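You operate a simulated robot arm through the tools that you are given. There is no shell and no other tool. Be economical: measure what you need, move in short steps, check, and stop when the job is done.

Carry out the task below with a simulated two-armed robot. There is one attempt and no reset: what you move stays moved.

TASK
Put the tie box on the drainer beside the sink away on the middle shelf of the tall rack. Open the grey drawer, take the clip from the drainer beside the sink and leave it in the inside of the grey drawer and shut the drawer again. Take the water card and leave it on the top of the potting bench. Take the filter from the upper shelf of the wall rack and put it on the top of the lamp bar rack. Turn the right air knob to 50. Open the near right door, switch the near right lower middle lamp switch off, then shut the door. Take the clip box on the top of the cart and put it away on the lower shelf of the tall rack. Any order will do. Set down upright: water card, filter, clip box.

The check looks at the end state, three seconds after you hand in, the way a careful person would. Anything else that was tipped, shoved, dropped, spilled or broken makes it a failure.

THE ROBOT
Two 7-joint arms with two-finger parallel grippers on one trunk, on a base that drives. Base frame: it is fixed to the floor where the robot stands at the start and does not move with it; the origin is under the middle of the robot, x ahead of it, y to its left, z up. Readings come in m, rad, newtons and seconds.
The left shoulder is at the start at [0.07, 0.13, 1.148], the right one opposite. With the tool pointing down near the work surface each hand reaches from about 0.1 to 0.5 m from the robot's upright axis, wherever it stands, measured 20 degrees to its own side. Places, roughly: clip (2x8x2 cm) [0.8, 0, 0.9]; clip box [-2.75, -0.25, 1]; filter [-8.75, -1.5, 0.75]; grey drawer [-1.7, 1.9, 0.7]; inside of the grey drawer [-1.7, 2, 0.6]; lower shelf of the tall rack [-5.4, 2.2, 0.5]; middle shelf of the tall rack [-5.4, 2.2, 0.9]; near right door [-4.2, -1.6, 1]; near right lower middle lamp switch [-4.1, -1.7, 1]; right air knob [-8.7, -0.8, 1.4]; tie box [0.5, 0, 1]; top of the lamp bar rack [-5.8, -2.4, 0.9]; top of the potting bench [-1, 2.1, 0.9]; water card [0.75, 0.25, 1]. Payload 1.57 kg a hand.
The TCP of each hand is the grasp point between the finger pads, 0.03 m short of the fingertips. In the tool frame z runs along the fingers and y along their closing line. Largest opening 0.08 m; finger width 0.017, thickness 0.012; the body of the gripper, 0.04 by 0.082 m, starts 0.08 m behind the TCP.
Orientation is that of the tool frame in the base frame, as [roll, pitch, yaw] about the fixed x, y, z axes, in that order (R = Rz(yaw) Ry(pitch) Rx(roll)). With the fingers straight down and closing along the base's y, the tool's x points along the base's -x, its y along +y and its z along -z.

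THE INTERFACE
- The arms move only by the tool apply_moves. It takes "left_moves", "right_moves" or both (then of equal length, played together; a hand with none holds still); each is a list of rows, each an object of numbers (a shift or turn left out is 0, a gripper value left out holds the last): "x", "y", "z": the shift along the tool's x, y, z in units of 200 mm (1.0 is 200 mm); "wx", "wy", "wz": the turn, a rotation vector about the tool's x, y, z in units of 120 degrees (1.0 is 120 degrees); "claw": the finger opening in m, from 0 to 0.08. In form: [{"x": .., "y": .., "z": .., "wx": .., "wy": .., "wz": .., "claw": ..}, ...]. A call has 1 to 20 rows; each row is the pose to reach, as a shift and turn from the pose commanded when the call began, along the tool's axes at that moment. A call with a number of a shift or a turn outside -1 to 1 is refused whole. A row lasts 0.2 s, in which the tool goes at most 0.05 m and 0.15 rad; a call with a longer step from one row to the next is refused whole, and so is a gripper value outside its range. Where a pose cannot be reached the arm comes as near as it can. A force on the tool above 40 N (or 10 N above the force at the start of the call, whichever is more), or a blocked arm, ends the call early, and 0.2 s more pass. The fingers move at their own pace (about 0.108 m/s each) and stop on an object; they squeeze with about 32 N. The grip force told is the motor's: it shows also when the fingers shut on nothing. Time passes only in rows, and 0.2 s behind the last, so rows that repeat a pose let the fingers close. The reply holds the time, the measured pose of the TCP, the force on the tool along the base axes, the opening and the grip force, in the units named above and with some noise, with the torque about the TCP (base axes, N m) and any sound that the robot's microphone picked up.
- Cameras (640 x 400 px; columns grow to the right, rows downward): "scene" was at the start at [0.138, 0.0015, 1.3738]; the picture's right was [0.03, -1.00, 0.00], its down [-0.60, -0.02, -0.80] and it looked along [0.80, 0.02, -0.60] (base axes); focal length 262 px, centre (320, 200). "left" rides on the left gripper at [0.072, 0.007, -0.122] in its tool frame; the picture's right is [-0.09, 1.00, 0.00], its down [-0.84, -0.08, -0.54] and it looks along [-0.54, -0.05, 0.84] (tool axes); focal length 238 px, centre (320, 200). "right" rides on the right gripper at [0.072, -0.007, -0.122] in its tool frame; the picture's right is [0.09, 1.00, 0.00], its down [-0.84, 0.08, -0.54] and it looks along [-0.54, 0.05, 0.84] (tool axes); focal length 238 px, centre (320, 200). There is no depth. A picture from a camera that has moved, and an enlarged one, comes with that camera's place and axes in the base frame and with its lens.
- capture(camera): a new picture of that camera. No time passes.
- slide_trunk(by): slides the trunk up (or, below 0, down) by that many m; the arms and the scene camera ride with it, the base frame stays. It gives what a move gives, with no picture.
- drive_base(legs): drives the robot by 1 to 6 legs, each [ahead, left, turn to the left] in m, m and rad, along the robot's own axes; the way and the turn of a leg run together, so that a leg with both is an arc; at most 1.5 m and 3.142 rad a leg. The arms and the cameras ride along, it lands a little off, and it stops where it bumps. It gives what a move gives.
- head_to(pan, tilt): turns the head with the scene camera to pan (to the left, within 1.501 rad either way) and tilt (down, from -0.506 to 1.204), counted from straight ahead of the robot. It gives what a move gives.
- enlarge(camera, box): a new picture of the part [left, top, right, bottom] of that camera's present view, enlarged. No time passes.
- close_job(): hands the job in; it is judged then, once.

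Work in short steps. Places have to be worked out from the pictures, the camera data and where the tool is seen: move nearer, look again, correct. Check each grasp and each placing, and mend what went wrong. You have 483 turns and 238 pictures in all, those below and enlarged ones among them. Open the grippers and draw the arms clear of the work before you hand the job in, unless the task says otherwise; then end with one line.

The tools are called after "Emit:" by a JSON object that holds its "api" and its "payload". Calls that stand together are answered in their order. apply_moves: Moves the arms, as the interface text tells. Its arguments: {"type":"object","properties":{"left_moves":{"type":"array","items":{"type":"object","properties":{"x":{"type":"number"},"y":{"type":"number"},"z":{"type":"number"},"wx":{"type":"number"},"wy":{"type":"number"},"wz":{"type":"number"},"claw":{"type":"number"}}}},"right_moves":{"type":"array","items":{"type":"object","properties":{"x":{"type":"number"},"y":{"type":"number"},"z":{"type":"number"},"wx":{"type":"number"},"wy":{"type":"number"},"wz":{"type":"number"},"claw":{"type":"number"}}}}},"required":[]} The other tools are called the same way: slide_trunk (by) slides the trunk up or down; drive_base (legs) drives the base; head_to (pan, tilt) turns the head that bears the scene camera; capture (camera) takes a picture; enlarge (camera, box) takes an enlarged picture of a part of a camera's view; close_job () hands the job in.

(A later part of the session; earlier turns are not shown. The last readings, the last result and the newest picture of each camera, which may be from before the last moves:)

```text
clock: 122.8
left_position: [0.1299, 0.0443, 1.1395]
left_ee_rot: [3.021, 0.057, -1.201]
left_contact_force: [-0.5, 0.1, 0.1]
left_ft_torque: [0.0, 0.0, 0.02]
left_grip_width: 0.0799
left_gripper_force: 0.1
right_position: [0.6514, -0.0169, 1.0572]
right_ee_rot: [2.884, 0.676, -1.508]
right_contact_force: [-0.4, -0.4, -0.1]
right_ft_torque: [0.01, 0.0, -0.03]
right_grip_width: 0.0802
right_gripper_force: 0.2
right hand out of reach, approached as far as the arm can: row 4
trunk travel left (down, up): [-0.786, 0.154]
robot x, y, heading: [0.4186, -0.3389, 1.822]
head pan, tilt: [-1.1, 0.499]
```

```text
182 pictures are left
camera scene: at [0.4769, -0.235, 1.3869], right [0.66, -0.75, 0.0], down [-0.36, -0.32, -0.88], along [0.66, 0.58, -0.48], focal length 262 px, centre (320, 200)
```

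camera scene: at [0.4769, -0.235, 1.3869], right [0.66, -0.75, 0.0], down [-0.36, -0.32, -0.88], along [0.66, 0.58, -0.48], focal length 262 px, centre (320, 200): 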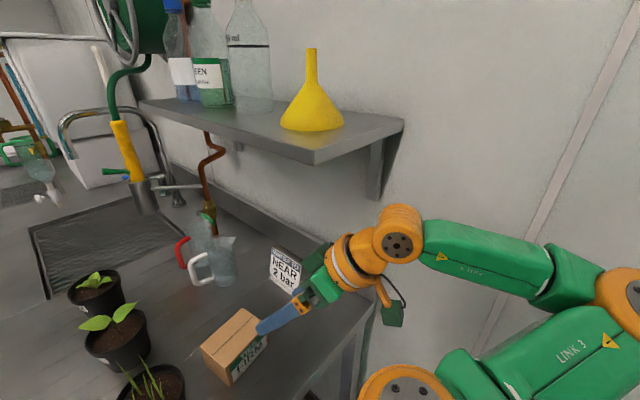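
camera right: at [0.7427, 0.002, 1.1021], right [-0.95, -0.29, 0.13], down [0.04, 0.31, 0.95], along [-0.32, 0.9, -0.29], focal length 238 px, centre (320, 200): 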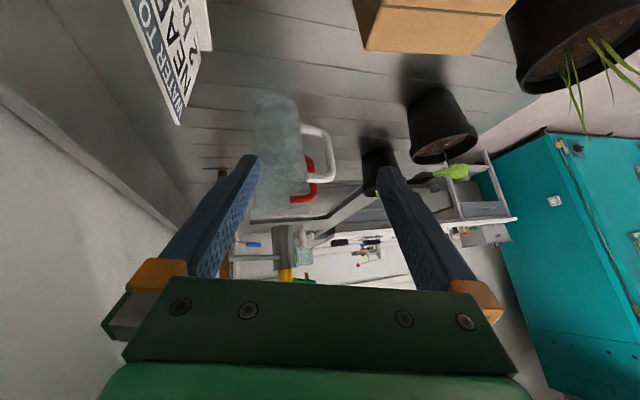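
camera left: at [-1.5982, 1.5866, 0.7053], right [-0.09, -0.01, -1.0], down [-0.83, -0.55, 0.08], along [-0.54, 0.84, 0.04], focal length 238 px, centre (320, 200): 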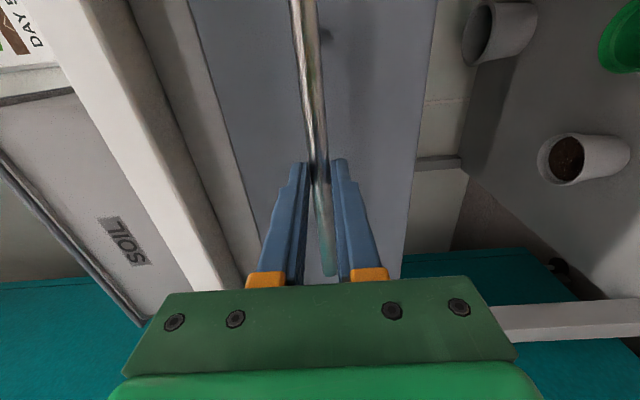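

Now turn the base back to face +y, shifting away from the wall meanwhile.

Emit:
{"api": "drive_base", "payload": {"legs": [[-0.06, 0.1, 0], [0, 0, -0.27]]}}

Emit:
{"api": "capture", "payload": {"camera": "scene"}}

Emit:
{"api": "capture", "payload": {"camera": "right"}}

```text
clock: 125.0
left_position: [0.1622, 0.0261, 1.1398]
left_ee_rot: [3.021, 0.055, -1.472]
left_contact_force: [-0.9, -0.2, -0.3]
left_ft_torque: [0.02, 0.02, 0.01]
left_grip_width: 0.0799
left_gripper_force: 0.0
right_position: [0.649, -0.1733, 1.0574]
right_ee_rot: [2.885, 0.676, -1.779]
right_contact_force: [0.1, 0.0, 0.2]
right_ft_torque: [-0.02, 0.04, 0.06]
right_grip_width: 0.0799
right_gripper_force: 0.0
trunk travel left (down, up): [-0.786, 0.154]
robot x, y, heading: [0.3378, -0.418, 1.547]
head pan, tilt: [-1.1, 0.499]
```

```text
181 pictures are left
camera scene: at [0.4227, -0.3351, 1.3867], right [0.44, -0.9, 0.0], down [-0.43, -0.21, -0.88], along [0.79, 0.39, -0.48], focal length 262 px, centre (320, 200)
```

scene: 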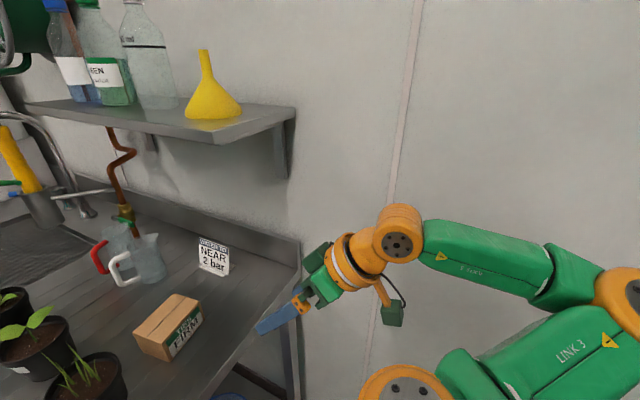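

```text
180 pictures are left
camera right: at [0.6587, -0.3069, 1.1036], right [-0.99, -0.03, 0.14], down [0.13, 0.29, 0.95], along [-0.07, 0.96, -0.29], focal length 238 px, centre (320, 200)
```

right: 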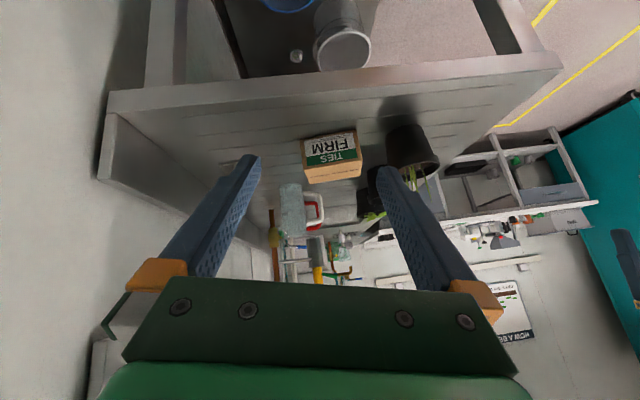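

Now straighten the hand toward the card's orientation and extend it forward, which also draws the elbow away from the wall.

Emit:
{"api": "apply_moves", "payload": {"right_moves": [{"x": -0.095, "y": -0.075, "z": 0.125, "wx": -0.003, "wy": -0.008, "wz": -0.037}, {"x": -0.19, "y": -0.15, "z": 0.25, "wx": -0.006, "wy": -0.016, "wz": -0.075}, {"x": -0.285, "y": -0.225, "z": 0.375, "wx": -0.009, "wy": -0.024, "wz": -0.112}, {"x": -0.38, "y": -0.3, "z": 0.5, "wx": -0.012, "wy": -0.032, "wz": -0.15, "claw": 0.06}]}}

Emit:
{"api": "capture", "payload": {"camera": "scene"}}

Emit:
{"api": "capture", "payload": {"camera": "right"}}

```text
clock: 126.0
left_position: [0.1624, 0.0283, 1.1391]
left_ee_rot: [3.022, 0.054, -1.472]
left_contact_force: [-0.1, 0.4, -0.3]
left_ft_torque: [-0.01, -0.03, 0.02]
left_grip_width: 0.0799
left_gripper_force: 0.0
right_position: [0.6727, -0.0421, 1.0318]
right_ee_rot: [3.138, 0.783, -1.373]
right_contact_force: [0.2, 0.6, 0.6]
right_ft_torque: [-0.01, -0.01, -0.01]
right_grip_width: 0.0598
right_gripper_force: 0.0
right hand out of reach, approached as far as the arm can: row 3, 4
trunk travel left (down, up): [-0.786, 0.154]
robot x, y, heading: [0.3443, -0.4227, 1.55]
head pan, tilt: [-1.1, 0.499]
```

```text
179 pictures are left
camera scene: at [0.4226, -0.3334, 1.3866], right [0.44, -0.9, 0.0], down [-0.43, -0.21, -0.88], along [0.79, 0.38, -0.48], focal length 262 px, centre (320, 200)
```

scene: 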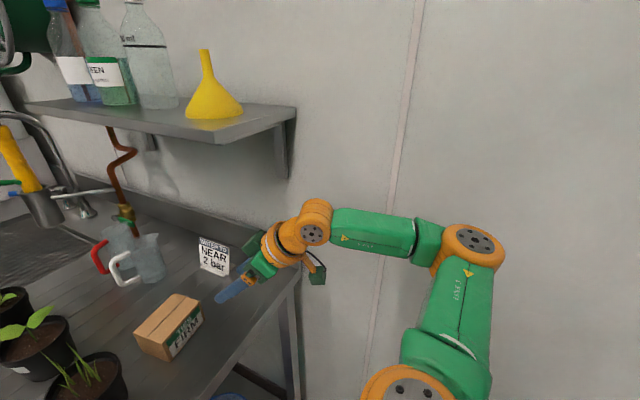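

```text
178 pictures are left
camera right: at [0.7057, -0.1767, 1.0665], right [-0.96, -0.26, -0.06], down [-0.12, 0.19, 0.97], along [-0.24, 0.95, -0.21], focal length 238 px, centre (320, 200)
```

right: 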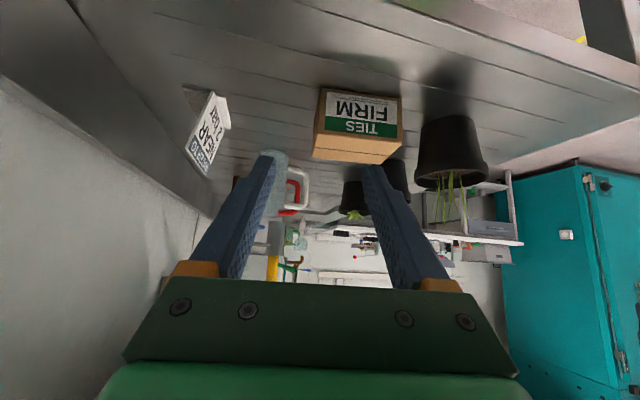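

Enlarge the card in the right view to fix its pose.

Emit:
{"api": "enlarge", "payload": {"camera": "right", "box": [160, 70, 260, 190]}}

Emit:
{"api": "enlarge", "payload": {"camera": "scene", "box": [170, 220, 270, 290]}}

```text
3.33 times, centred on (210, 130) of right
camera zoom: at [0.7057, -0.1767, 1.0665], right [-0.96, -0.26, -0.06], down [-0.12, 0.19, 0.97], along [-0.24, 0.95, -0.21], focal length 794 px, centre (687, 433)
```

zoom: 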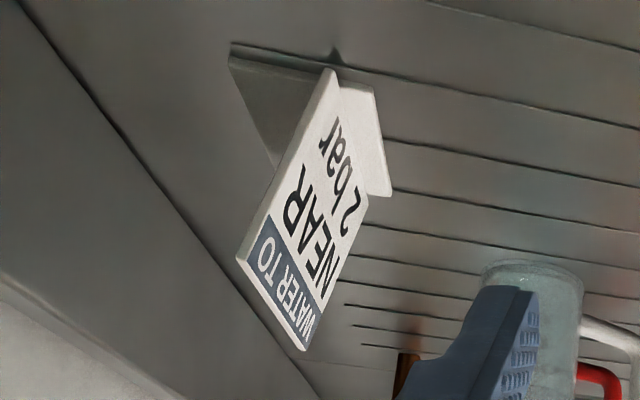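

```text
5.71 times, centred on (220, 255) of scene
camera zoom: at [0.4226, -0.3334, 1.3866], right [0.44, -0.9, 0.0], down [-0.43, -0.21, -0.88], along [0.79, 0.38, -0.48], focal length 1496 px, centre (891, -114)
```

zoom: 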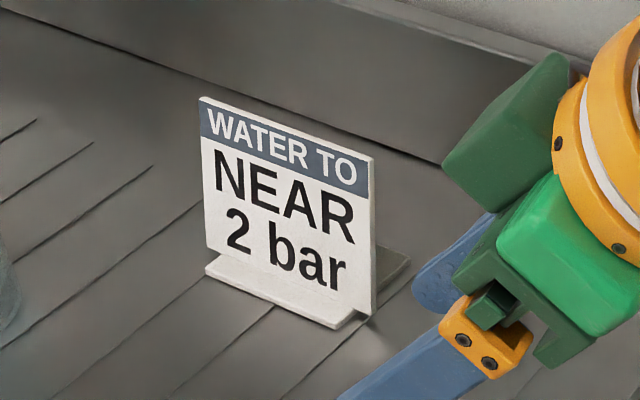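

The plate stands along y, from y≈0.105 to 0.205, leaning back ~15° (bottom x≈0.776, top x≈0.796). Bring the base a little nearer first.

Emit:
{"api": "drive_base", "payload": {"legs": [[0.06, 0, 0], [0, -0.07, 0]]}}

Emit:
{"api": "capture", "payload": {"camera": "scene"}}

```text
clock: 127.6
left_position: [0.228, 0.084, 1.1389]
left_ee_rot: [3.025, 0.055, -1.471]
left_contact_force: [-1.2, -0.8, 0.2]
left_ft_torque: [0.01, -0.05, -0.05]
left_grip_width: 0.08
left_gripper_force: 0.1
right_position: [0.7378, 0.0131, 1.0325]
right_ee_rot: [-3.139, 0.787, -1.371]
right_contact_force: [-0.6, 0.4, -0.1]
right_ft_torque: [0.0, -0.03, -0.05]
right_grip_width: 0.0598
right_gripper_force: 0.1
trunk travel left (down, up): [-0.786, 0.154]
robot x, y, heading: [0.4111, -0.3662, 1.553]
head pan, tilt: [-1.1, 0.499]
```

```text
175 pictures are left
camera scene: at [0.4872, -0.2779, 1.3873], right [0.44, -0.9, 0.0], down [-0.43, -0.21, -0.88], along [0.79, 0.39, -0.47], focal length 262 px, centre (320, 200)
```

scene: 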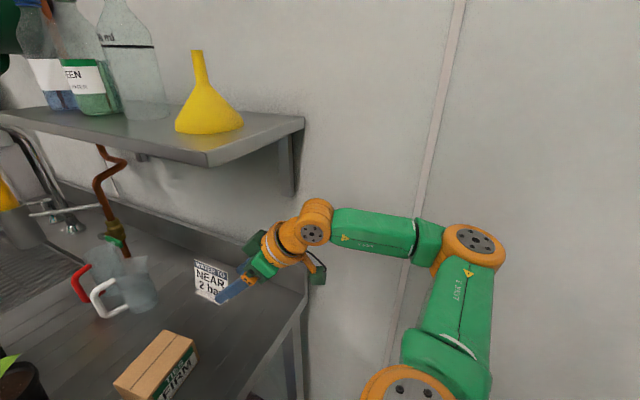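

No bump. Now align with the plate (15° lean) and move to a pre-grasp 11 cm short of its upper right corner.

Emit:
{"api": "apply_moves", "payload": {"right_moves": [{"x": -0.007, "y": -0.098, "z": 0.045, "wx": -0.0055, "wy": -0.0035, "wz": 0.039}, {"x": -0.014, "y": -0.195, "z": 0.09, "wx": -0.011, "wy": -0.007, "wz": 0.078}, {"x": -0.021, "y": -0.293, "z": 0.135, "wx": -0.0165, "wy": -0.0105, "wz": 0.116}, {"x": -0.028, "y": -0.39, "z": 0.18, "wx": -0.022, "wy": -0.014, "wz": 0.155}]}}

Emit:
{"api": "capture", "payload": {"camera": "right"}}

Emit:
{"api": "enlarge", "payload": {"camera": "scene", "box": [160, 200, 340, 312]}}

```text
clock: 128.6
left_position: [0.2352, 0.0863, 1.1401]
left_ee_rot: [3.02, 0.055, -1.474]
left_contact_force: [0.3, 0.5, 1.1]
left_ft_torque: [0.0, 0.01, -0.05]
left_grip_width: 0.0799
left_gripper_force: 0.0
right_position: [0.7856, 0.0549, 1.0131]
right_ee_rot: [2.773, 0.751, -1.833]
right_contact_force: [-0.3, -0.3, -0.9]
right_ft_torque: [0.02, -0.03, 0.03]
right_grip_width: 0.0604
right_gripper_force: 0.1
right hand out of reach, approached as far as the arm can: row 1, 2, 3, 4
trunk travel left (down, up): [-0.786, 0.154]
robot x, y, heading: [0.4064, -0.3636, 1.554]
head pan, tilt: [-1.1, 0.499]
```

```text
174 pictures are left
camera right: at [0.8002, -0.0832, 1.0453], right [-0.98, -0.06, 0.2], down [0.18, 0.21, 0.96], along [-0.1, 0.98, -0.19], focal length 238 px, centre (320, 200)
```

right: 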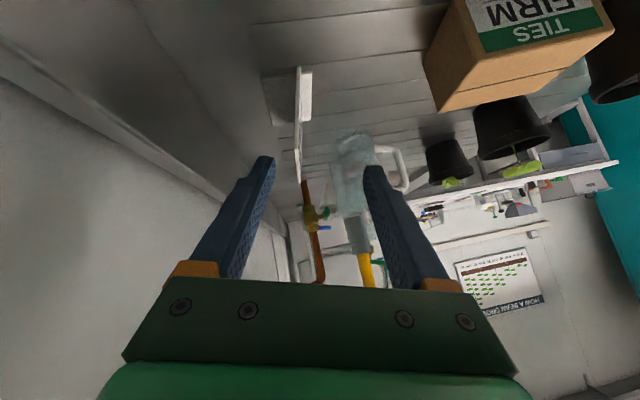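

```text
3.56 times, centred on (250, 256) of scene
camera zoom: at [0.4945, -0.2757, 1.3866], right [0.44, -0.9, 0.0], down [-0.43, -0.21, -0.88], along [0.79, 0.39, -0.48], focal length 931 px, centre (569, 1)
```

zoom: 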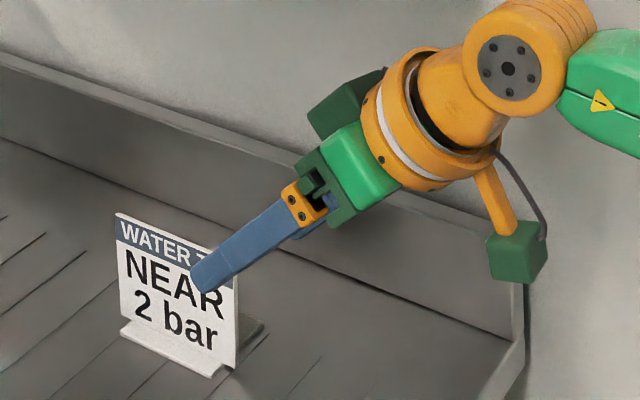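

Orientation is right and the plate appears edge-on between the fingers, slightly to +x. Shift the base 2 cm right.

Emit:
{"api": "drive_base", "payload": {"legs": [[0.02, -0.02, 0]]}}

Emit:
{"api": "enlarge", "payload": {"camera": "right", "box": [220, 40, 420, 200]}}

```text
clock: 129.4
left_position: [0.2491, 0.1003, 1.1407]
left_ee_rot: [3.024, 0.058, -1.472]
left_contact_force: [-0.1, -1.0, -0.5]
left_ft_torque: [0.01, -0.05, -0.03]
left_grip_width: 0.08
left_gripper_force: 0.2
right_position: [0.8021, 0.0708, 1.0166]
right_ee_rot: [2.778, 0.757, -1.83]
right_contact_force: [-1.1, -1.1, 0.1]
right_ft_torque: [-0.02, -0.03, -0.01]
right_grip_width: 0.0602
right_gripper_force: 0.1
trunk travel left (down, up): [-0.786, 0.154]
robot x, y, heading: [0.433, -0.3443, 1.555]
head pan, tilt: [-1.1, 0.499]
```

```text
2.50 times, centred on (320, 120) of right
camera zoom: at [0.8161, -0.0671, 1.0483], right [-0.98, -0.06, 0.19], down [0.18, 0.2, 0.96], along [-0.1, 0.98, -0.19], focal length 596 px, centre (320, 400)
```

zoom: 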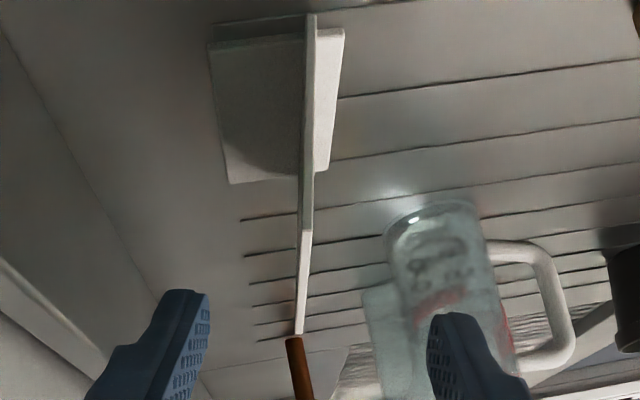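

Well centred now. Advance 10 cm along the fingers and grip the plate.

Emit:
{"api": "apply_moves", "payload": {"right_moves": [{"x": 0.012, "y": -0.02, "z": 0.12}, {"x": 0.025, "y": -0.02, "z": 0.24}, {"x": 0.037, "y": -0.02, "z": 0.36}, {"x": 0.05, "y": -0.02, "z": 0.46}, {"x": 0.05, "y": -0.02, "z": 0.46, "claw": 0.0}, {"x": 0.05, "y": -0.02, "z": 0.46, "claw": 0.0}, {"x": 0.05, "y": -0.02, "z": 0.46, "claw": 0.0}]}}

Emit:
{"api": "enlarge", "payload": {"camera": "right", "box": [220, 40, 420, 200]}}

Emit:
{"api": "enlarge", "payload": {"camera": "scene", "box": [140, 190, 320, 302]}}

```text
clock: 131.0
left_position: [0.2528, 0.1035, 1.1407]
left_ee_rot: [3.021, 0.056, -1.473]
left_contact_force: [0.0, 0.7, -0.2]
left_ft_torque: [0.02, 0.02, -0.03]
left_grip_width: 0.0801
left_gripper_force: 0.0
right_position: [0.7977, 0.0846, 0.9728]
right_ee_rot: [2.778, 0.754, -1.839]
right_contact_force: [-0.3, 0.3, 2.2]
right_ft_torque: [0.28, -0.08, -0.04]
right_grip_width: 0.0028
right_gripper_force: 24.9
right hand out of reach, approached as far as the arm can: row 1, 2, 3, 4, 5, 6, 7
trunk travel left (down, up): [-0.786, 0.154]
robot x, y, heading: [0.4308, -0.3428, 1.555]
head pan, tilt: [-1.1, 0.499]
```

```text
2.50 times, centred on (320, 120) of right
camera zoom: at [0.8121, -0.0528, 1.0056], right [-0.98, -0.05, 0.19], down [0.18, 0.2, 0.96], along [-0.09, 0.98, -0.19], focal length 596 px, centre (320, 400)
```

zoom: 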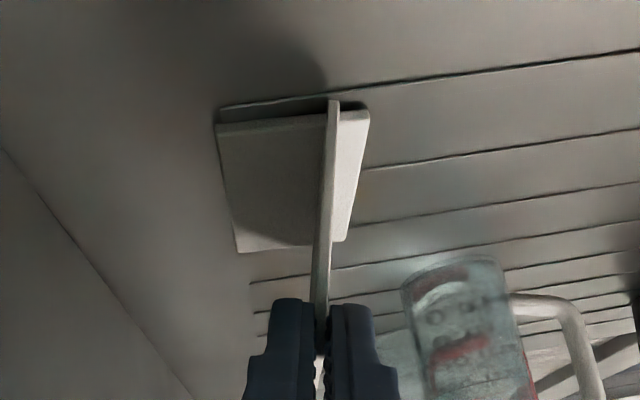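

```text
3.56 times, centred on (230, 246) of scene
camera zoom: at [0.5137, -0.257, 1.3868], right [0.44, -0.9, 0.0], down [-0.43, -0.21, -0.88], along [0.79, 0.39, -0.48], focal length 931 px, centre (640, 36)
```

zoom: 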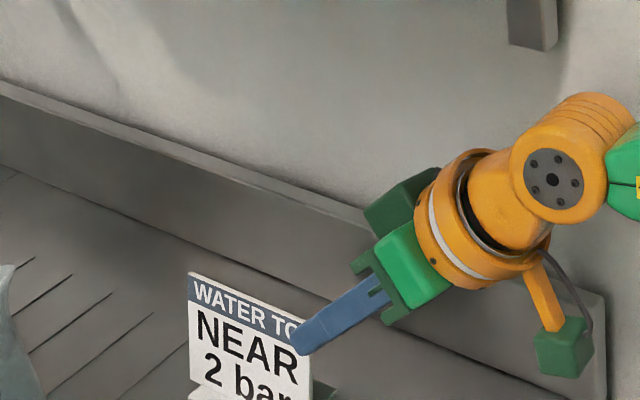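

The grip is only at the very corner since the arm is at its reach. I'll open, then use base (+5 cm) and trunk (−3.5 cm) to sink the fingers deeper over the plate.

Emit:
{"api": "apply_moves", "payload": {"right_moves": [{"claw": 0.05}, {"claw": 0.05}, {"claw": 0.05}]}}

Emit:
{"api": "drive_base", "payload": {"legs": [[0.045, 0, 0]]}}

Emit:
{"api": "slide_trunk", "payload": {"by": -0.035}}

Emit:
{"api": "enlarge", "payload": {"camera": "right", "box": [220, 40, 420, 200]}}

```text
clock: 131.8
left_position: [0.254, 0.1054, 1.1399]
left_ee_rot: [3.02, 0.056, -1.473]
left_contact_force: [0.2, -0.3, -1.1]
left_ft_torque: [-0.01, 0.0, 0.0]
left_grip_width: 0.08
left_gripper_force: 0.1
right_position: [0.7987, 0.0855, 0.9723]
right_ee_rot: [2.779, 0.752, -1.837]
right_contact_force: [0.4, -0.4, 0.3]
right_ft_torque: [-0.01, 0.01, -0.01]
right_grip_width: 0.05
right_gripper_force: 0.1
trunk travel left (down, up): [-0.786, 0.154]
robot x, y, heading: [0.4258, -0.3441, 1.552]
head pan, tilt: [-1.1, 0.499]
```

```text
clock: 132.7
left_position: [0.2543, 0.1423, 1.1423]
left_ee_rot: [3.021, 0.061, -1.47]
left_contact_force: [0.8, -0.6, -0.5]
left_ft_torque: [0.06, -0.01, 0.0]
left_grip_width: 0.0802
left_gripper_force: 0.0
right_position: [0.799, 0.1256, 0.9755]
right_ee_rot: [2.776, 0.759, -1.839]
right_contact_force: [1.4, -0.1, 0.0]
right_ft_torque: [0.01, 0.0, -0.02]
right_grip_width: 0.0499
right_gripper_force: 0.0
trunk travel left (down, up): [-0.786, 0.154]
robot x, y, heading: [0.4321, -0.3055, 1.553]
head pan, tilt: [-1.1, 0.499]
```

```text
clock: 133.5
left_position: [0.2534, 0.1503, 1.1042]
left_ee_rot: [3.021, 0.054, -1.469]
left_contact_force: [-0.6, -0.1, -0.6]
left_ft_torque: [-0.02, -0.02, 0.0]
left_grip_width: 0.0797
left_gripper_force: 0.1
right_position: [0.7994, 0.1313, 0.9372]
right_ee_rot: [2.779, 0.752, -1.836]
right_contact_force: [-0.6, 0.3, -0.2]
right_ft_torque: [-0.05, -0.04, 0.0]
right_grip_width: 0.0499
right_gripper_force: 0.0
trunk travel left (down, up): [-0.751, 0.189]
robot x, y, heading: [0.4285, -0.3027, 1.558]
head pan, tilt: [-1.1, 0.499]
```

```text
2.50 times, centred on (320, 120) of right
camera zoom: at [0.8128, -0.0074, 0.97], right [-0.98, -0.05, 0.19], down [0.18, 0.21, 0.96], along [-0.09, 0.98, -0.19], focal length 596 px, centre (320, 400)
```

zoom: 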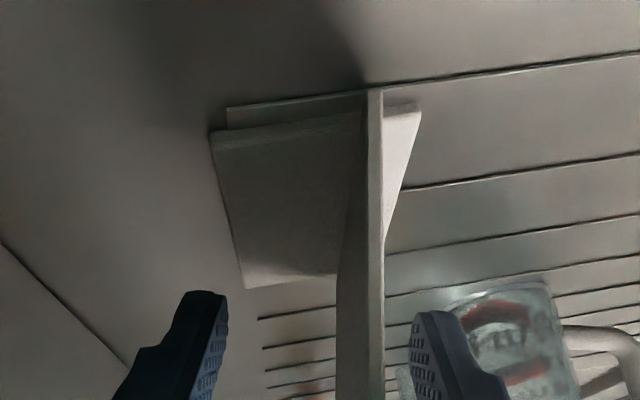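

Deep enough; shift 9 mm toward −x to centre on the plate, then close.

Emit:
{"api": "apply_moves", "payload": {"right_moves": [{"y": 0.045}, {"y": 0.045}, {"y": 0.045, "claw": 0.0}, {"y": 0.045, "claw": 0.0}, {"y": 0.045, "claw": 0.0}]}}

Emit:
{"api": "enlarge", "payload": {"camera": "right", "box": [220, 40, 420, 200]}}

```text
clock: 134.7
left_position: [0.2531, 0.1486, 1.1051]
left_ee_rot: [3.022, 0.057, -1.472]
left_contact_force: [-0.2, 0.4, 0.6]
left_ft_torque: [0.0, -0.02, 0.0]
left_grip_width: 0.0801
left_gripper_force: 0.0
right_position: [0.7899, 0.1301, 0.942]
right_ee_rot: [2.779, 0.755, -1.835]
right_contact_force: [-0.5, -0.1, 3.2]
right_ft_torque: [0.29, -0.1, 0.0]
right_grip_width: 0.0033
right_gripper_force: 24.0
trunk travel left (down, up): [-0.751, 0.189]
robot x, y, heading: [0.4326, -0.3039, 1.557]
head pan, tilt: [-1.1, 0.499]
```

```text
2.50 times, centred on (320, 120) of right
camera zoom: at [0.8038, -0.0083, 0.9732], right [-0.98, -0.05, 0.19], down [0.18, 0.2, 0.96], along [-0.09, 0.98, -0.19], focal length 596 px, centre (320, 400)
```

zoom: 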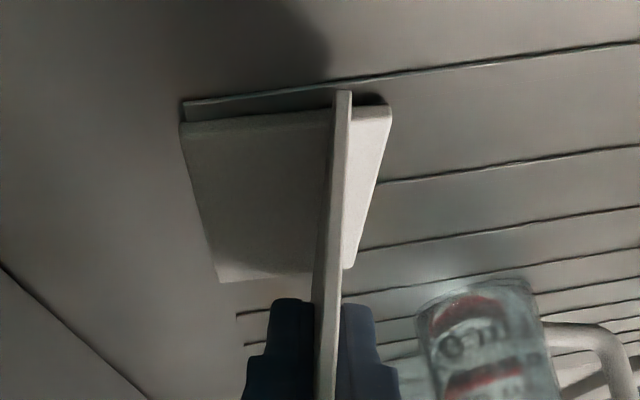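

Held. Lift 5 cm with the trunk and back out.

Emit:
{"api": "slide_trunk", "payload": {"by": 0.05}}

Emit:
{"api": "capture", "payload": {"camera": "scene"}}

```text
clock: 135.6
left_position: [0.254, 0.1505, 1.1547]
left_ee_rot: [3.022, 0.056, -1.471]
left_contact_force: [0.9, -0.2, -0.7]
left_ft_torque: [0.07, 0.02, 0.03]
left_grip_width: 0.08
left_gripper_force: 0.1
right_position: [0.7899, 0.1307, 0.9908]
right_ee_rot: [2.779, 0.752, -1.836]
right_contact_force: [0.6, 0.2, -0.3]
right_ft_torque: [-0.02, -0.01, -0.02]
right_grip_width: 0.003
right_gripper_force: 24.4
trunk travel left (down, up): [-0.801, 0.139]
robot x, y, heading: [0.4321, -0.3015, 1.558]
head pan, tilt: [-1.1, 0.499]
```

```text
167 pictures are left
camera scene: at [0.5149, -0.2117, 1.4017], right [0.44, -0.9, 0.0], down [-0.43, -0.21, -0.88], along [0.79, 0.39, -0.48], focal length 262 px, centre (320, 200)
```

scene: 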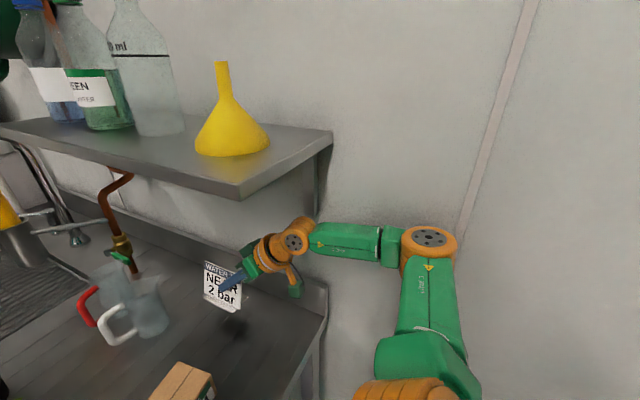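

Card lifted cleanly. Look with the left camera for grasping the tie box from here.

Emit:
{"api": "capture", "payload": {"camera": "left"}}

Emit:
{"api": "head_to", "payload": {"pan": -0.3, "tilt": 1.0}}

Emit:
{"api": "capture", "payload": {"camera": "scene"}}

```text
166 pictures are left
camera left: at [0.2699, 0.0721, 1.2735], right [-0.99, -0.01, 0.13], down [0.06, 0.82, 0.57], along [-0.11, 0.58, -0.81], focal length 238 px, centre (320, 200)
```

left: 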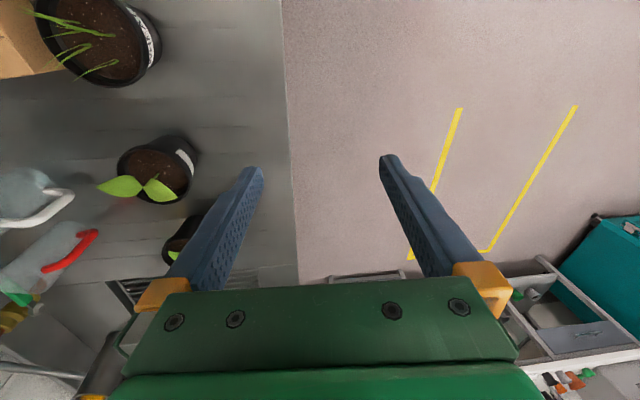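

```text
clock: 136.7
left_position: [0.2542, 0.1483, 1.1547]
left_ee_rot: [3.021, 0.054, -1.472]
left_contact_force: [1.0, 1.4, 0.8]
left_ft_torque: [-0.01, 0.02, -0.02]
left_grip_width: 0.0799
left_gripper_force: 0.0
right_position: [0.7903, 0.1303, 0.99]
right_ee_rot: [2.777, 0.753, -1.835]
right_contact_force: [-0.3, 0.2, 0.4]
right_ft_torque: [-0.03, 0.01, -0.01]
right_grip_width: 0.0034
right_gripper_force: 24.0
trunk travel left (down, up): [-0.801, 0.139]
robot x, y, heading: [0.431, -0.3035, 1.557]
head pan, tilt: [-0.3, 1.0]
```

```text
165 pictures are left
camera scene: at [0.4547, -0.1859, 1.3606], right [0.95, -0.31, 0.0], down [-0.26, -0.8, -0.54], along [0.17, 0.51, -0.84], focal length 262 px, centre (320, 200)
```

scene: 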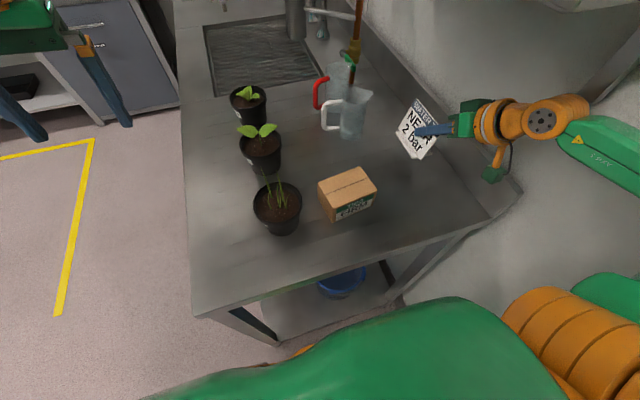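

Emit:
{"api": "enlarge", "payload": {"camera": "scene", "box": [240, 130, 400, 240]}}

```text
3.64 times, centred on (320, 185) of scene
camera zoom: at [0.4547, -0.1859, 1.3606], right [0.95, -0.31, 0.0], down [-0.26, -0.8, -0.54], along [0.17, 0.51, -0.84], focal length 952 px, centre (320, 254)
```

zoom: 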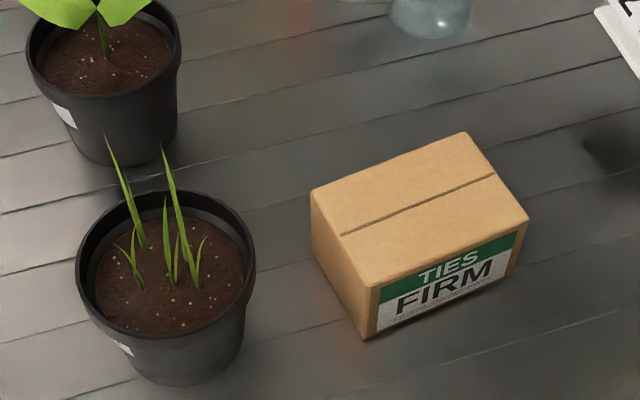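

The tie box is ≈9.5×7×5.5 cm, centred at (0.602, 0.084), top z≈0.937, turned ~9°. I'll bring the left hand over it, turning its closing line across the 7 cm side.

Emit:
{"api": "apply_moves", "payload": {"left_moves": [{"x": 0.022, "y": -0.084, "z": -0.011, "wz": -0.0708}, {"x": 0.045, "y": -0.167, "z": -0.023, "wz": -0.1416}, {"x": 0.067, "y": -0.25, "z": -0.034, "wz": -0.2125}, {"x": 0.089, "y": -0.335, "z": -0.045, "wz": -0.283}, {"x": 0.111, "y": -0.418, "z": -0.057, "wz": -0.354}, {"x": 0.134, "y": -0.502, "z": -0.068, "wz": -0.425}, {"x": 0.156, "y": -0.585, "z": -0.08, "wz": -0.4957}, {"x": 0.178, "y": -0.67, "z": -0.091, "wz": -0.5665}, {"x": 0.2, "y": -0.753, "z": -0.102, "wz": -0.637}, {"x": 0.223, "y": -0.836, "z": -0.114, "wz": -0.708}, {"x": 0.245, "y": -0.92, "z": -0.125, "wz": -0.779}]}}

Emit:
{"api": "capture", "payload": {"camera": "left"}}

Emit:
{"api": "capture", "payload": {"camera": "scene"}}

```text
clock: 139.1
left_position: [0.4282, 0.0888, 1.1482]
left_ee_rot: [-3.078, 0.116, 0.165]
left_contact_force: [-0.1, -0.2, -0.3]
left_ft_torque: [-0.02, 0.0, 0.0]
left_grip_width: 0.0797
left_gripper_force: 0.1
left hand out of reach, approached as far as the arm can: row 1, 2, 3, 6, 7, 8, 9, 10, 11
right_position: [0.7909, 0.1291, 0.9902]
right_ee_rot: [2.779, 0.754, -1.837]
right_contact_force: [-0.3, 0.2, -0.5]
right_ft_torque: [-0.03, -0.02, 0.0]
right_grip_width: 0.0031
right_gripper_force: 24.5
trunk travel left (down, up): [-0.801, 0.139]
robot x, y, heading: [0.4288, -0.2988, 1.559]
head pan, tilt: [-0.3, 1.0]
```

```text
163 pictures are left
camera left: at [0.5156, 0.0884, 1.2599], right [0.06, -1.0, -0.05], down [-0.76, -0.08, 0.64], along [-0.64, 0.0, -0.77], focal length 238 px, centre (320, 200)
```

left: 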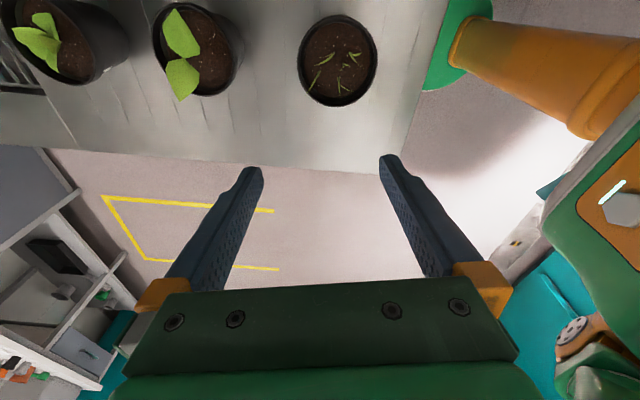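

```text
162 pictures are left
camera scene: at [0.4546, -0.1867, 1.3606], right [0.95, -0.31, 0.0], down [-0.26, -0.8, -0.54], along [0.17, 0.51, -0.84], focal length 262 px, centre (320, 200)
```

scene: 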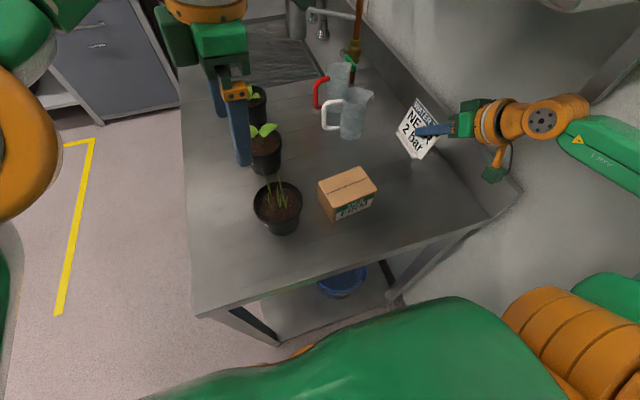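

The turn worked. Continue to above the box.

Emit:
{"api": "apply_moves", "payload": {"left_moves": [{"x": 0.22, "y": 0.047, "z": -0.02, "wx": -0.007, "wy": 0.014}, {"x": 0.44, "y": 0.095, "z": 0.0, "wx": -0.014, "wy": 0.027}, {"x": 0.66, "y": 0.14, "z": 0.08, "wx": -0.021, "wy": 0.041}, {"x": 0.82, "y": 0.17, "z": 0.2, "wx": -0.028, "wy": 0.05}, {"x": 0.9, "y": 0.19, "z": 0.33, "wx": -0.03, "wy": 0.055}]}}

Emit:
{"api": "capture", "payload": {"camera": "left"}}

Emit:
{"api": "enlarge", "payload": {"camera": "scene", "box": [200, 60, 440, 240]}}

```text
clock: 140.3
left_position: [0.5163, 0.0558, 1.0922]
left_ee_rot: [-3.138, 0.009, 0.165]
left_contact_force: [-0.2, -0.6, 0.1]
left_ft_torque: [0.01, -0.01, -0.02]
left_grip_width: 0.08
left_gripper_force: 0.0
left hand out of reach, approached as far as the arm can: row 1, 2, 3, 4, 5
right_position: [0.7903, 0.1309, 0.9893]
right_ee_rot: [2.779, 0.753, -1.836]
right_contact_force: [-0.5, 1.0, -1.0]
right_ft_torque: [-0.05, -0.03, -0.03]
right_grip_width: 0.003
right_gripper_force: 24.5
trunk travel left (down, up): [-0.801, 0.139]
robot x, y, heading: [0.4304, -0.2979, 1.556]
head pan, tilt: [-0.3, 1.0]
```

```text
161 pictures are left
camera left: at [0.5896, 0.0616, 1.2153], right [0.07, -1.0, 0.0], down [-0.83, -0.06, 0.55], along [-0.55, -0.04, -0.84], focal length 238 px, centre (320, 200)
```

left: 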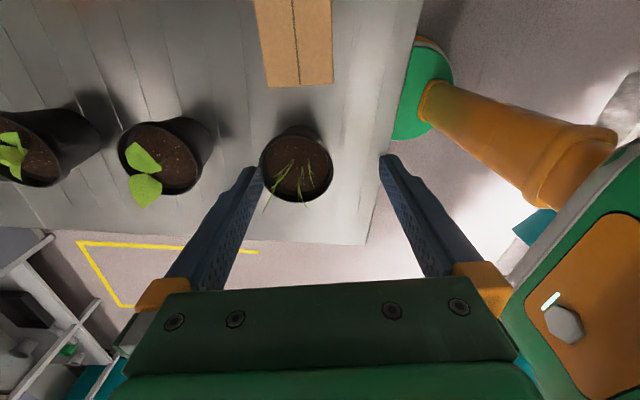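

```text
2.22 times, centred on (320, 150) of scene
camera zoom: at [0.4544, -0.1861, 1.3606], right [0.95, -0.31, 0.0], down [-0.26, -0.8, -0.54], along [0.17, 0.51, -0.84], focal length 582 px, centre (320, 311)
```

zoom: 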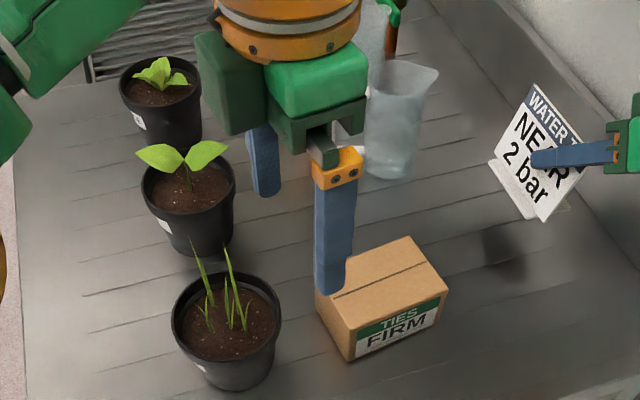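

The left arm is at its limit 9 cm short. I'll back out, tuck the right arm with the card, and then come closer to the box with the base.

Emit:
{"api": "apply_moves", "payload": {"left_moves": [{"x": -0.1, "z": -0.15}, {"x": -0.2, "z": -0.3}]}}

Emit:
{"api": "drive_base", "payload": {"legs": [[-0.28, 0.0, 0]]}}

Emit:
{"api": "apply_moves", "payload": {"right_moves": [{"y": 0.1, "z": -0.05, "wy": 0.04}, {"y": 0.25, "z": -0.1, "wy": 0.08}, {"y": 0.4, "z": -0.15, "wy": 0.12}, {"y": 0.55, "z": -0.2, "wy": 0.16}, {"y": 0.7, "z": -0.25, "wy": 0.2}, {"y": 0.85, "z": -0.3, "wy": 0.24}, {"y": 0.95, "z": -0.35, "wy": 0.28}]}}

Emit:
{"api": "capture", "payload": {"camera": "scene"}}

```text
clock: 140.9
left_position: [0.4748, 0.0512, 1.1535]
left_ee_rot: [3.141, 0.001, 0.161]
left_contact_force: [0.2, 0.1, 0.1]
left_ft_torque: [0.05, 0.01, 0.03]
left_grip_width: 0.08
left_gripper_force: 0.0
right_position: [0.7895, 0.1296, 0.9912]
right_ee_rot: [2.78, 0.756, -1.834]
right_contact_force: [0.3, -0.9, 0.1]
right_ft_torque: [0.01, 0.01, 0.0]
right_grip_width: 0.0032
right_gripper_force: 24.4
trunk travel left (down, up): [-0.801, 0.139]
robot x, y, heading: [0.4344, -0.2969, 1.558]
head pan, tilt: [-0.3, 1.0]
```

```text
clock: 142.9
left_position: [0.4733, -0.2212, 1.1532]
left_ee_rot: [3.139, 0.002, 0.158]
left_contact_force: [1.2, 0.3, -0.3]
left_ft_torque: [0.0, 0.02, -0.05]
left_grip_width: 0.0797
left_gripper_force: 0.0
right_position: [0.7878, -0.144, 0.9901]
right_ee_rot: [2.781, 0.75, -1.839]
right_contact_force: [-0.4, -0.1, -0.4]
right_ft_torque: [-0.02, -0.01, -0.02]
right_grip_width: 0.0031
right_gripper_force: 24.0
trunk travel left (down, up): [-0.801, 0.139]
robot x, y, heading: [0.4259, -0.5783, 1.549]
head pan, tilt: [-0.3, 1.0]
```

```text
clock: 144.5
left_position: [0.4711, -0.2213, 1.1538]
left_ee_rot: [3.141, 0.003, 0.16]
left_contact_force: [-0.3, 0.0, -0.3]
left_ft_torque: [0.05, 0.0, 0.03]
left_grip_width: 0.0801
left_gripper_force: 0.1
right_position: [0.615, -0.192, 1.0883]
right_ee_rot: [2.875, 0.193, -1.64]
right_contact_force: [-1.0, -0.8, -0.2]
right_ft_torque: [-0.01, -0.01, 0.01]
right_grip_width: 0.0032
right_gripper_force: 24.3
trunk travel left (down, up): [-0.801, 0.139]
robot x, y, heading: [0.4254, -0.5739, 1.55]
head pan, tilt: [-0.3, 1.0]
```

```text
159 pictures are left
camera scene: at [0.4492, -0.4593, 1.3605], right [0.95, -0.31, 0.0], down [-0.26, -0.8, -0.54], along [0.17, 0.51, -0.84], focal length 262 px, centre (320, 200)
```

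scene: 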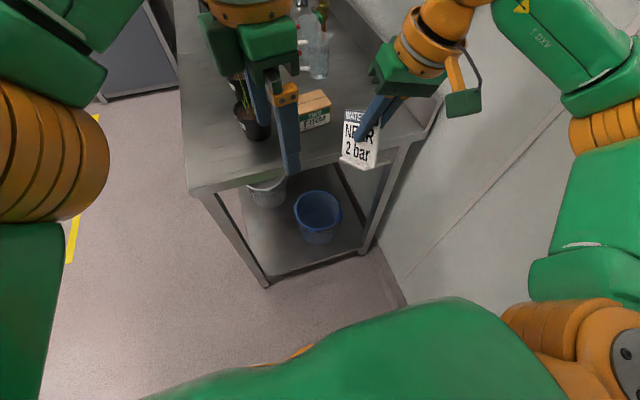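

Card is well held. A diagonal stance (heading ≈0.95) keeps the right arm off wall and shelf and centres the box for the left arm. Lower the trunk 10 cm first, turn, then approach.

Emit:
{"api": "slide_trunk", "payload": {"by": -0.1}}

Emit:
{"api": "drive_base", "payload": {"legs": [[0, 0, -0.6], [0.13, 0.21, 0]]}}

Emit:
{"api": "head_to", "payload": {"pan": 0.1, "tilt": 0.8}}

Emit:
{"api": "capture", "payload": {"camera": "scene"}}

```text
clock: 145.8
left_position: [0.473, -0.2221, 1.053]
left_ee_rot: [-3.141, 0.002, 0.157]
left_contact_force: [1.1, 1.0, 0.4]
left_ft_torque: [0.02, 0.01, 0.0]
left_grip_width: 0.0798
left_gripper_force: 0.1
right_position: [0.6178, -0.1914, 0.9882]
right_ee_rot: [2.874, 0.193, -1.639]
right_contact_force: [0.4, -0.9, -1.4]
right_ft_torque: [-0.02, 0.02, -0.01]
right_grip_width: 0.003
right_gripper_force: 24.3
trunk travel left (down, up): [-0.701, 0.239]
robot x, y, heading: [0.4233, -0.5746, 1.554]
head pan, tilt: [-0.3, 1.0]
```

```text
clock: 149.3
left_position: [0.5675, -0.083, 1.0537]
left_ee_rot: [-3.141, 0.004, -0.446]
left_contact_force: [0.6, 0.5, 0.1]
left_ft_torque: [0.03, -0.02, -0.01]
left_grip_width: 0.0799
left_gripper_force: 0.0
right_position: [0.7019, -0.1403, 0.9874]
right_ee_rot: [2.875, 0.194, -2.244]
right_contact_force: [0.5, -0.3, -0.5]
right_ft_torque: [0.03, -0.01, 0.01]
right_grip_width: 0.003
right_gripper_force: 24.0
trunk travel left (down, up): [-0.701, 0.239]
robot x, y, heading: [0.3295, -0.3506, 0.95]
head pan, tilt: [-0.3, 1.0]
```

```text
clock: 150.1
left_position: [0.5676, -0.0825, 1.0521]
left_ee_rot: [3.141, 0.001, -0.446]
left_contact_force: [0.5, 0.2, 0.3]
left_ft_torque: [0.02, 0.02, 0.01]
left_grip_width: 0.08
left_gripper_force: 0.0
right_position: [0.7021, -0.1381, 0.9876]
right_ee_rot: [2.874, 0.194, -2.242]
right_contact_force: [-0.1, -0.2, 0.0]
right_ft_torque: [0.03, 0.01, 0.0]
right_grip_width: 0.003
right_gripper_force: 24.1
trunk travel left (down, up): [-0.701, 0.239]
robot x, y, heading: [0.3309, -0.3461, 0.949]
head pan, tilt: [0.099, 0.799]
```

```text
158 pictures are left
camera scene: at [0.399, -0.2367, 1.2757], right [0.87, -0.5, 0.0], down [-0.36, -0.62, -0.7], along [0.35, 0.6, -0.72], focal length 262 px, centre (320, 200)
```

scene: 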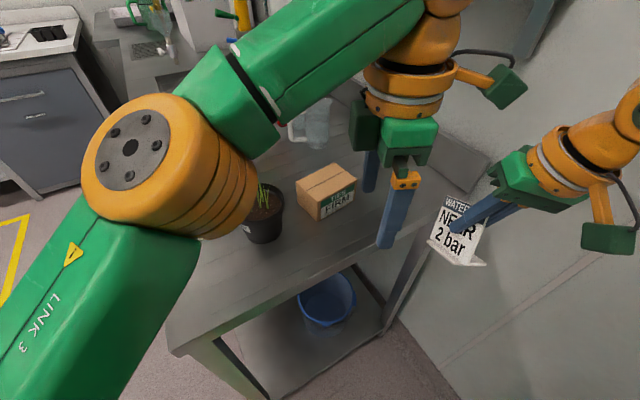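

Move the left hand over the box, turning 35° to align with it.

Emit:
{"api": "apply_moves", "payload": {"left_moves": [{"x": -0.041, "y": -0.164, "z": 0.03, "wz": -0.058}, {"x": -0.082, "y": -0.328, "z": 0.06, "wz": -0.116}, {"x": -0.123, "y": -0.492, "z": 0.1, "wz": -0.174}, {"x": -0.164, "y": -0.656, "z": 0.14, "wz": -0.232}, {"x": -0.205, "y": -0.82, "z": 0.18, "wz": -0.29}]}}

Emit:
{"api": "capture", "payload": {"camera": "left"}}

Emit:
{"api": "capture", "payload": {"camera": "scene"}}

```text
clock: 151.3
left_position: [0.5326, 0.0372, 1.0369]
left_ee_rot: [-3.138, -0.004, 0.15]
left_contact_force: [-0.3, -0.1, 0.6]
left_ft_torque: [-0.05, -0.02, 0.01]
left_grip_width: 0.0802
left_gripper_force: 0.0
left hand out of reach, approached as far as the arm can: row 1, 2, 3, 4, 5
right_position: [0.6988, -0.1364, 0.9872]
right_ee_rot: [2.877, 0.194, -2.243]
right_contact_force: [-0.2, 0.0, 0.0]
right_ft_torque: [-0.01, 0.01, -0.02]
right_grip_width: 0.0029
right_gripper_force: 23.2
trunk travel left (down, up): [-0.701, 0.239]
robot x, y, heading: [0.3319, -0.3457, 0.947]
head pan, tilt: [0.099, 0.799]
```

```text
157 pictures are left
camera left: at [0.6042, 0.0409, 1.1591], right [0.06, -1.0, -0.01], down [-0.84, -0.05, 0.54], along [-0.54, -0.03, -0.84], focal length 238 px, centre (320, 200)
```

left: 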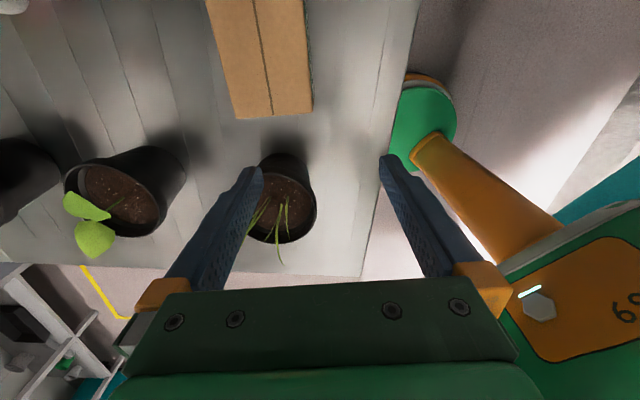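

```text
156 pictures are left
camera scene: at [0.3969, -0.2345, 1.2756], right [0.87, -0.5, 0.0], down [-0.36, -0.62, -0.7], along [0.35, 0.6, -0.72], focal length 262 px, centre (320, 200)
```

scene: 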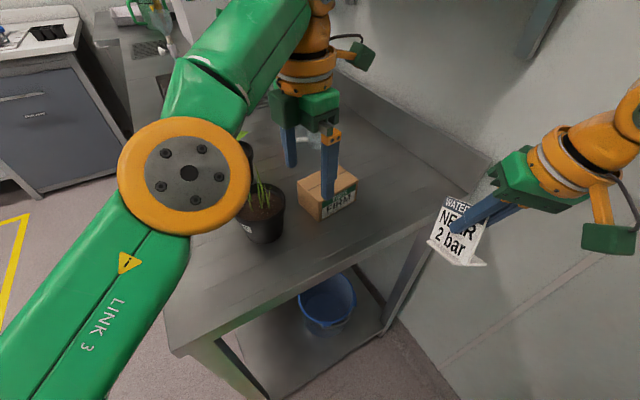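

Still 7 cm short. Pull the right hand back a little to stay clear of the shelf, then bring the base nearer.

Emit:
{"api": "apply_moves", "payload": {"right_moves": [{"x": 0.2}, {"x": 0.4}, {"x": 0.45}]}}

Emit:
{"api": "drive_base", "payload": {"legs": [[0.08, -0.03, 0]]}}

Emit:
{"api": "capture", "payload": {"camera": "scene"}}

Emit:
{"api": "capture", "payload": {"camera": "left"}}

```text
clock: 152.1
left_position: [0.5343, 0.0354, 1.0371]
left_ee_rot: [-3.133, -0.002, 0.148]
left_contact_force: [0.4, 0.2, -0.8]
left_ft_torque: [0.0, 0.01, 0.0]
left_grip_width: 0.0801
left_gripper_force: 0.0
right_position: [0.6454, -0.2066, 0.9713]
right_ee_rot: [2.876, 0.194, -2.246]
right_contact_force: [-0.2, 0.2, -0.6]
right_ft_torque: [0.02, 0.01, 0.0]
right_grip_width: 0.0034
right_gripper_force: 24.3
trunk travel left (down, up): [-0.701, 0.239]
robot x, y, heading: [0.3277, -0.345, 0.952]
head pan, tilt: [0.099, 0.799]
```

```text
clock: 153.2
left_position: [0.6055, 0.0829, 1.0371]
left_ee_rot: [-3.132, -0.003, 0.148]
left_contact_force: [-0.8, -0.7, -0.6]
left_ft_torque: [-0.02, -0.02, 0.0]
left_grip_width: 0.08
left_gripper_force: 0.0
right_position: [0.7165, -0.1595, 0.9727]
right_ee_rot: [2.874, 0.195, -2.244]
right_contact_force: [-0.7, -0.5, -0.2]
right_ft_torque: [-0.02, -0.02, 0.02]
right_grip_width: 0.0028
right_gripper_force: 24.7
trunk travel left (down, up): [-0.701, 0.239]
robot x, y, heading: [0.3992, -0.3005, 0.939]
head pan, tilt: [0.099, 0.799]
```

```text
155 pictures are left
camera scene: at [0.4694, -0.1901, 1.276], right [0.87, -0.5, 0.0], down [-0.36, -0.62, -0.7], along [0.35, 0.6, -0.72], focal length 262 px, centre (320, 200)
```

scene: 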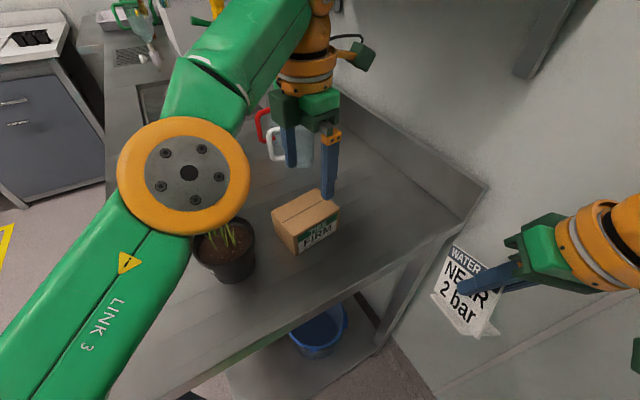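

```text
154 pictures are left
camera left: at [0.677, 0.0852, 1.1602], right [0.06, -1.0, -0.01], down [-0.84, -0.05, 0.54], along [-0.54, -0.02, -0.84], focal length 238 px, centre (320, 200)
```

left: 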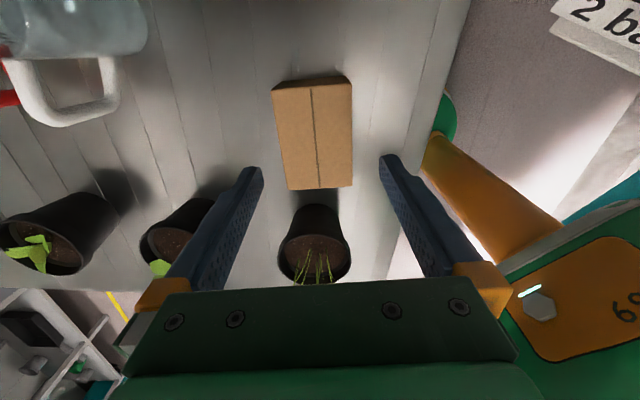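

The box sits almost centred between the fingers. Correct 5 mm and 3°, lower to just above it and check.

Emit:
{"api": "apply_moves", "payload": {"left_moves": [{"y": -0.0265, "z": 0.1, "wz": -0.021}, {"y": -0.0265, "z": 0.2, "wz": -0.021}, {"y": -0.0265, "z": 0.32, "wz": -0.021}]}}

Emit:
{"api": "capture", "payload": {"camera": "left"}}

Emit:
{"api": "enlarge", "payload": {"camera": "scene", "box": [220, 110, 380, 270]}}

```text
clock: 154.0
left_position: [0.6212, 0.0992, 0.9776]
left_ee_rot: [-3.135, 0.003, 0.192]
left_contact_force: [-0.2, 0.7, -0.4]
left_ft_torque: [-0.01, 0.0, -0.01]
left_grip_width: 0.0801
left_gripper_force: 0.0
left hand out of reach, approached as far as the arm can: row 1, 2, 3
right_position: [0.7196, -0.1575, 0.9708]
right_ee_rot: [2.874, 0.191, -2.242]
right_contact_force: [-0.1, -0.2, -0.3]
right_ft_torque: [-0.03, -0.02, -0.04]
right_grip_width: 0.0028
right_gripper_force: 24.4
trunk travel left (down, up): [-0.701, 0.239]
robot x, y, heading: [0.399, -0.2992, 0.942]
head pan, tilt: [0.099, 0.799]
```

```text
153 pictures are left
camera left: at [0.694, 0.1066, 1.1001], right [0.1, -1.0, -0.01], down [-0.83, -0.09, 0.54], along [-0.54, -0.05, -0.84], focal length 238 px, centre (320, 200)
```

left: 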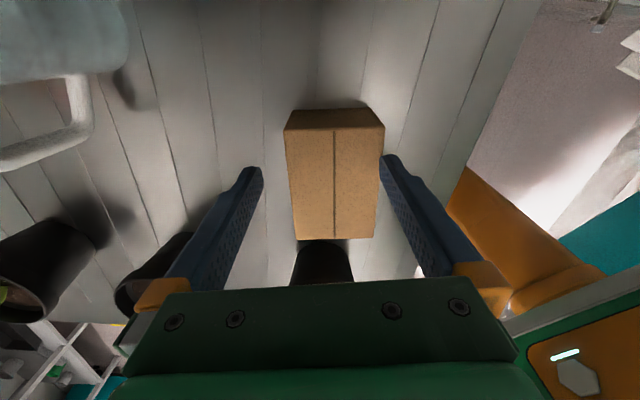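

```text
2.50 times, centred on (300, 190) of scene
camera zoom: at [0.4723, -0.188, 1.2756], right [0.87, -0.5, 0.0], down [-0.36, -0.62, -0.7], along [0.35, 0.6, -0.72], focal length 655 px, centre (370, 225)
```

zoom: 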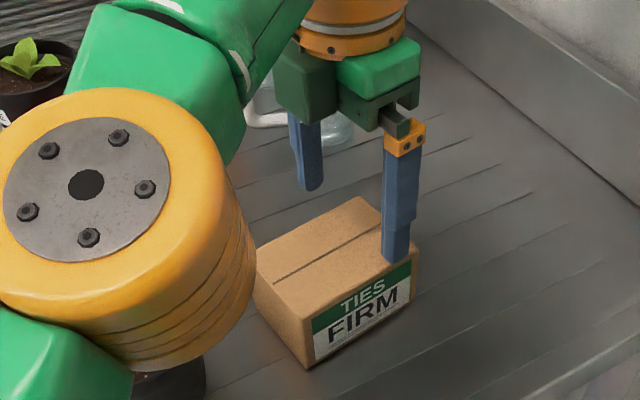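

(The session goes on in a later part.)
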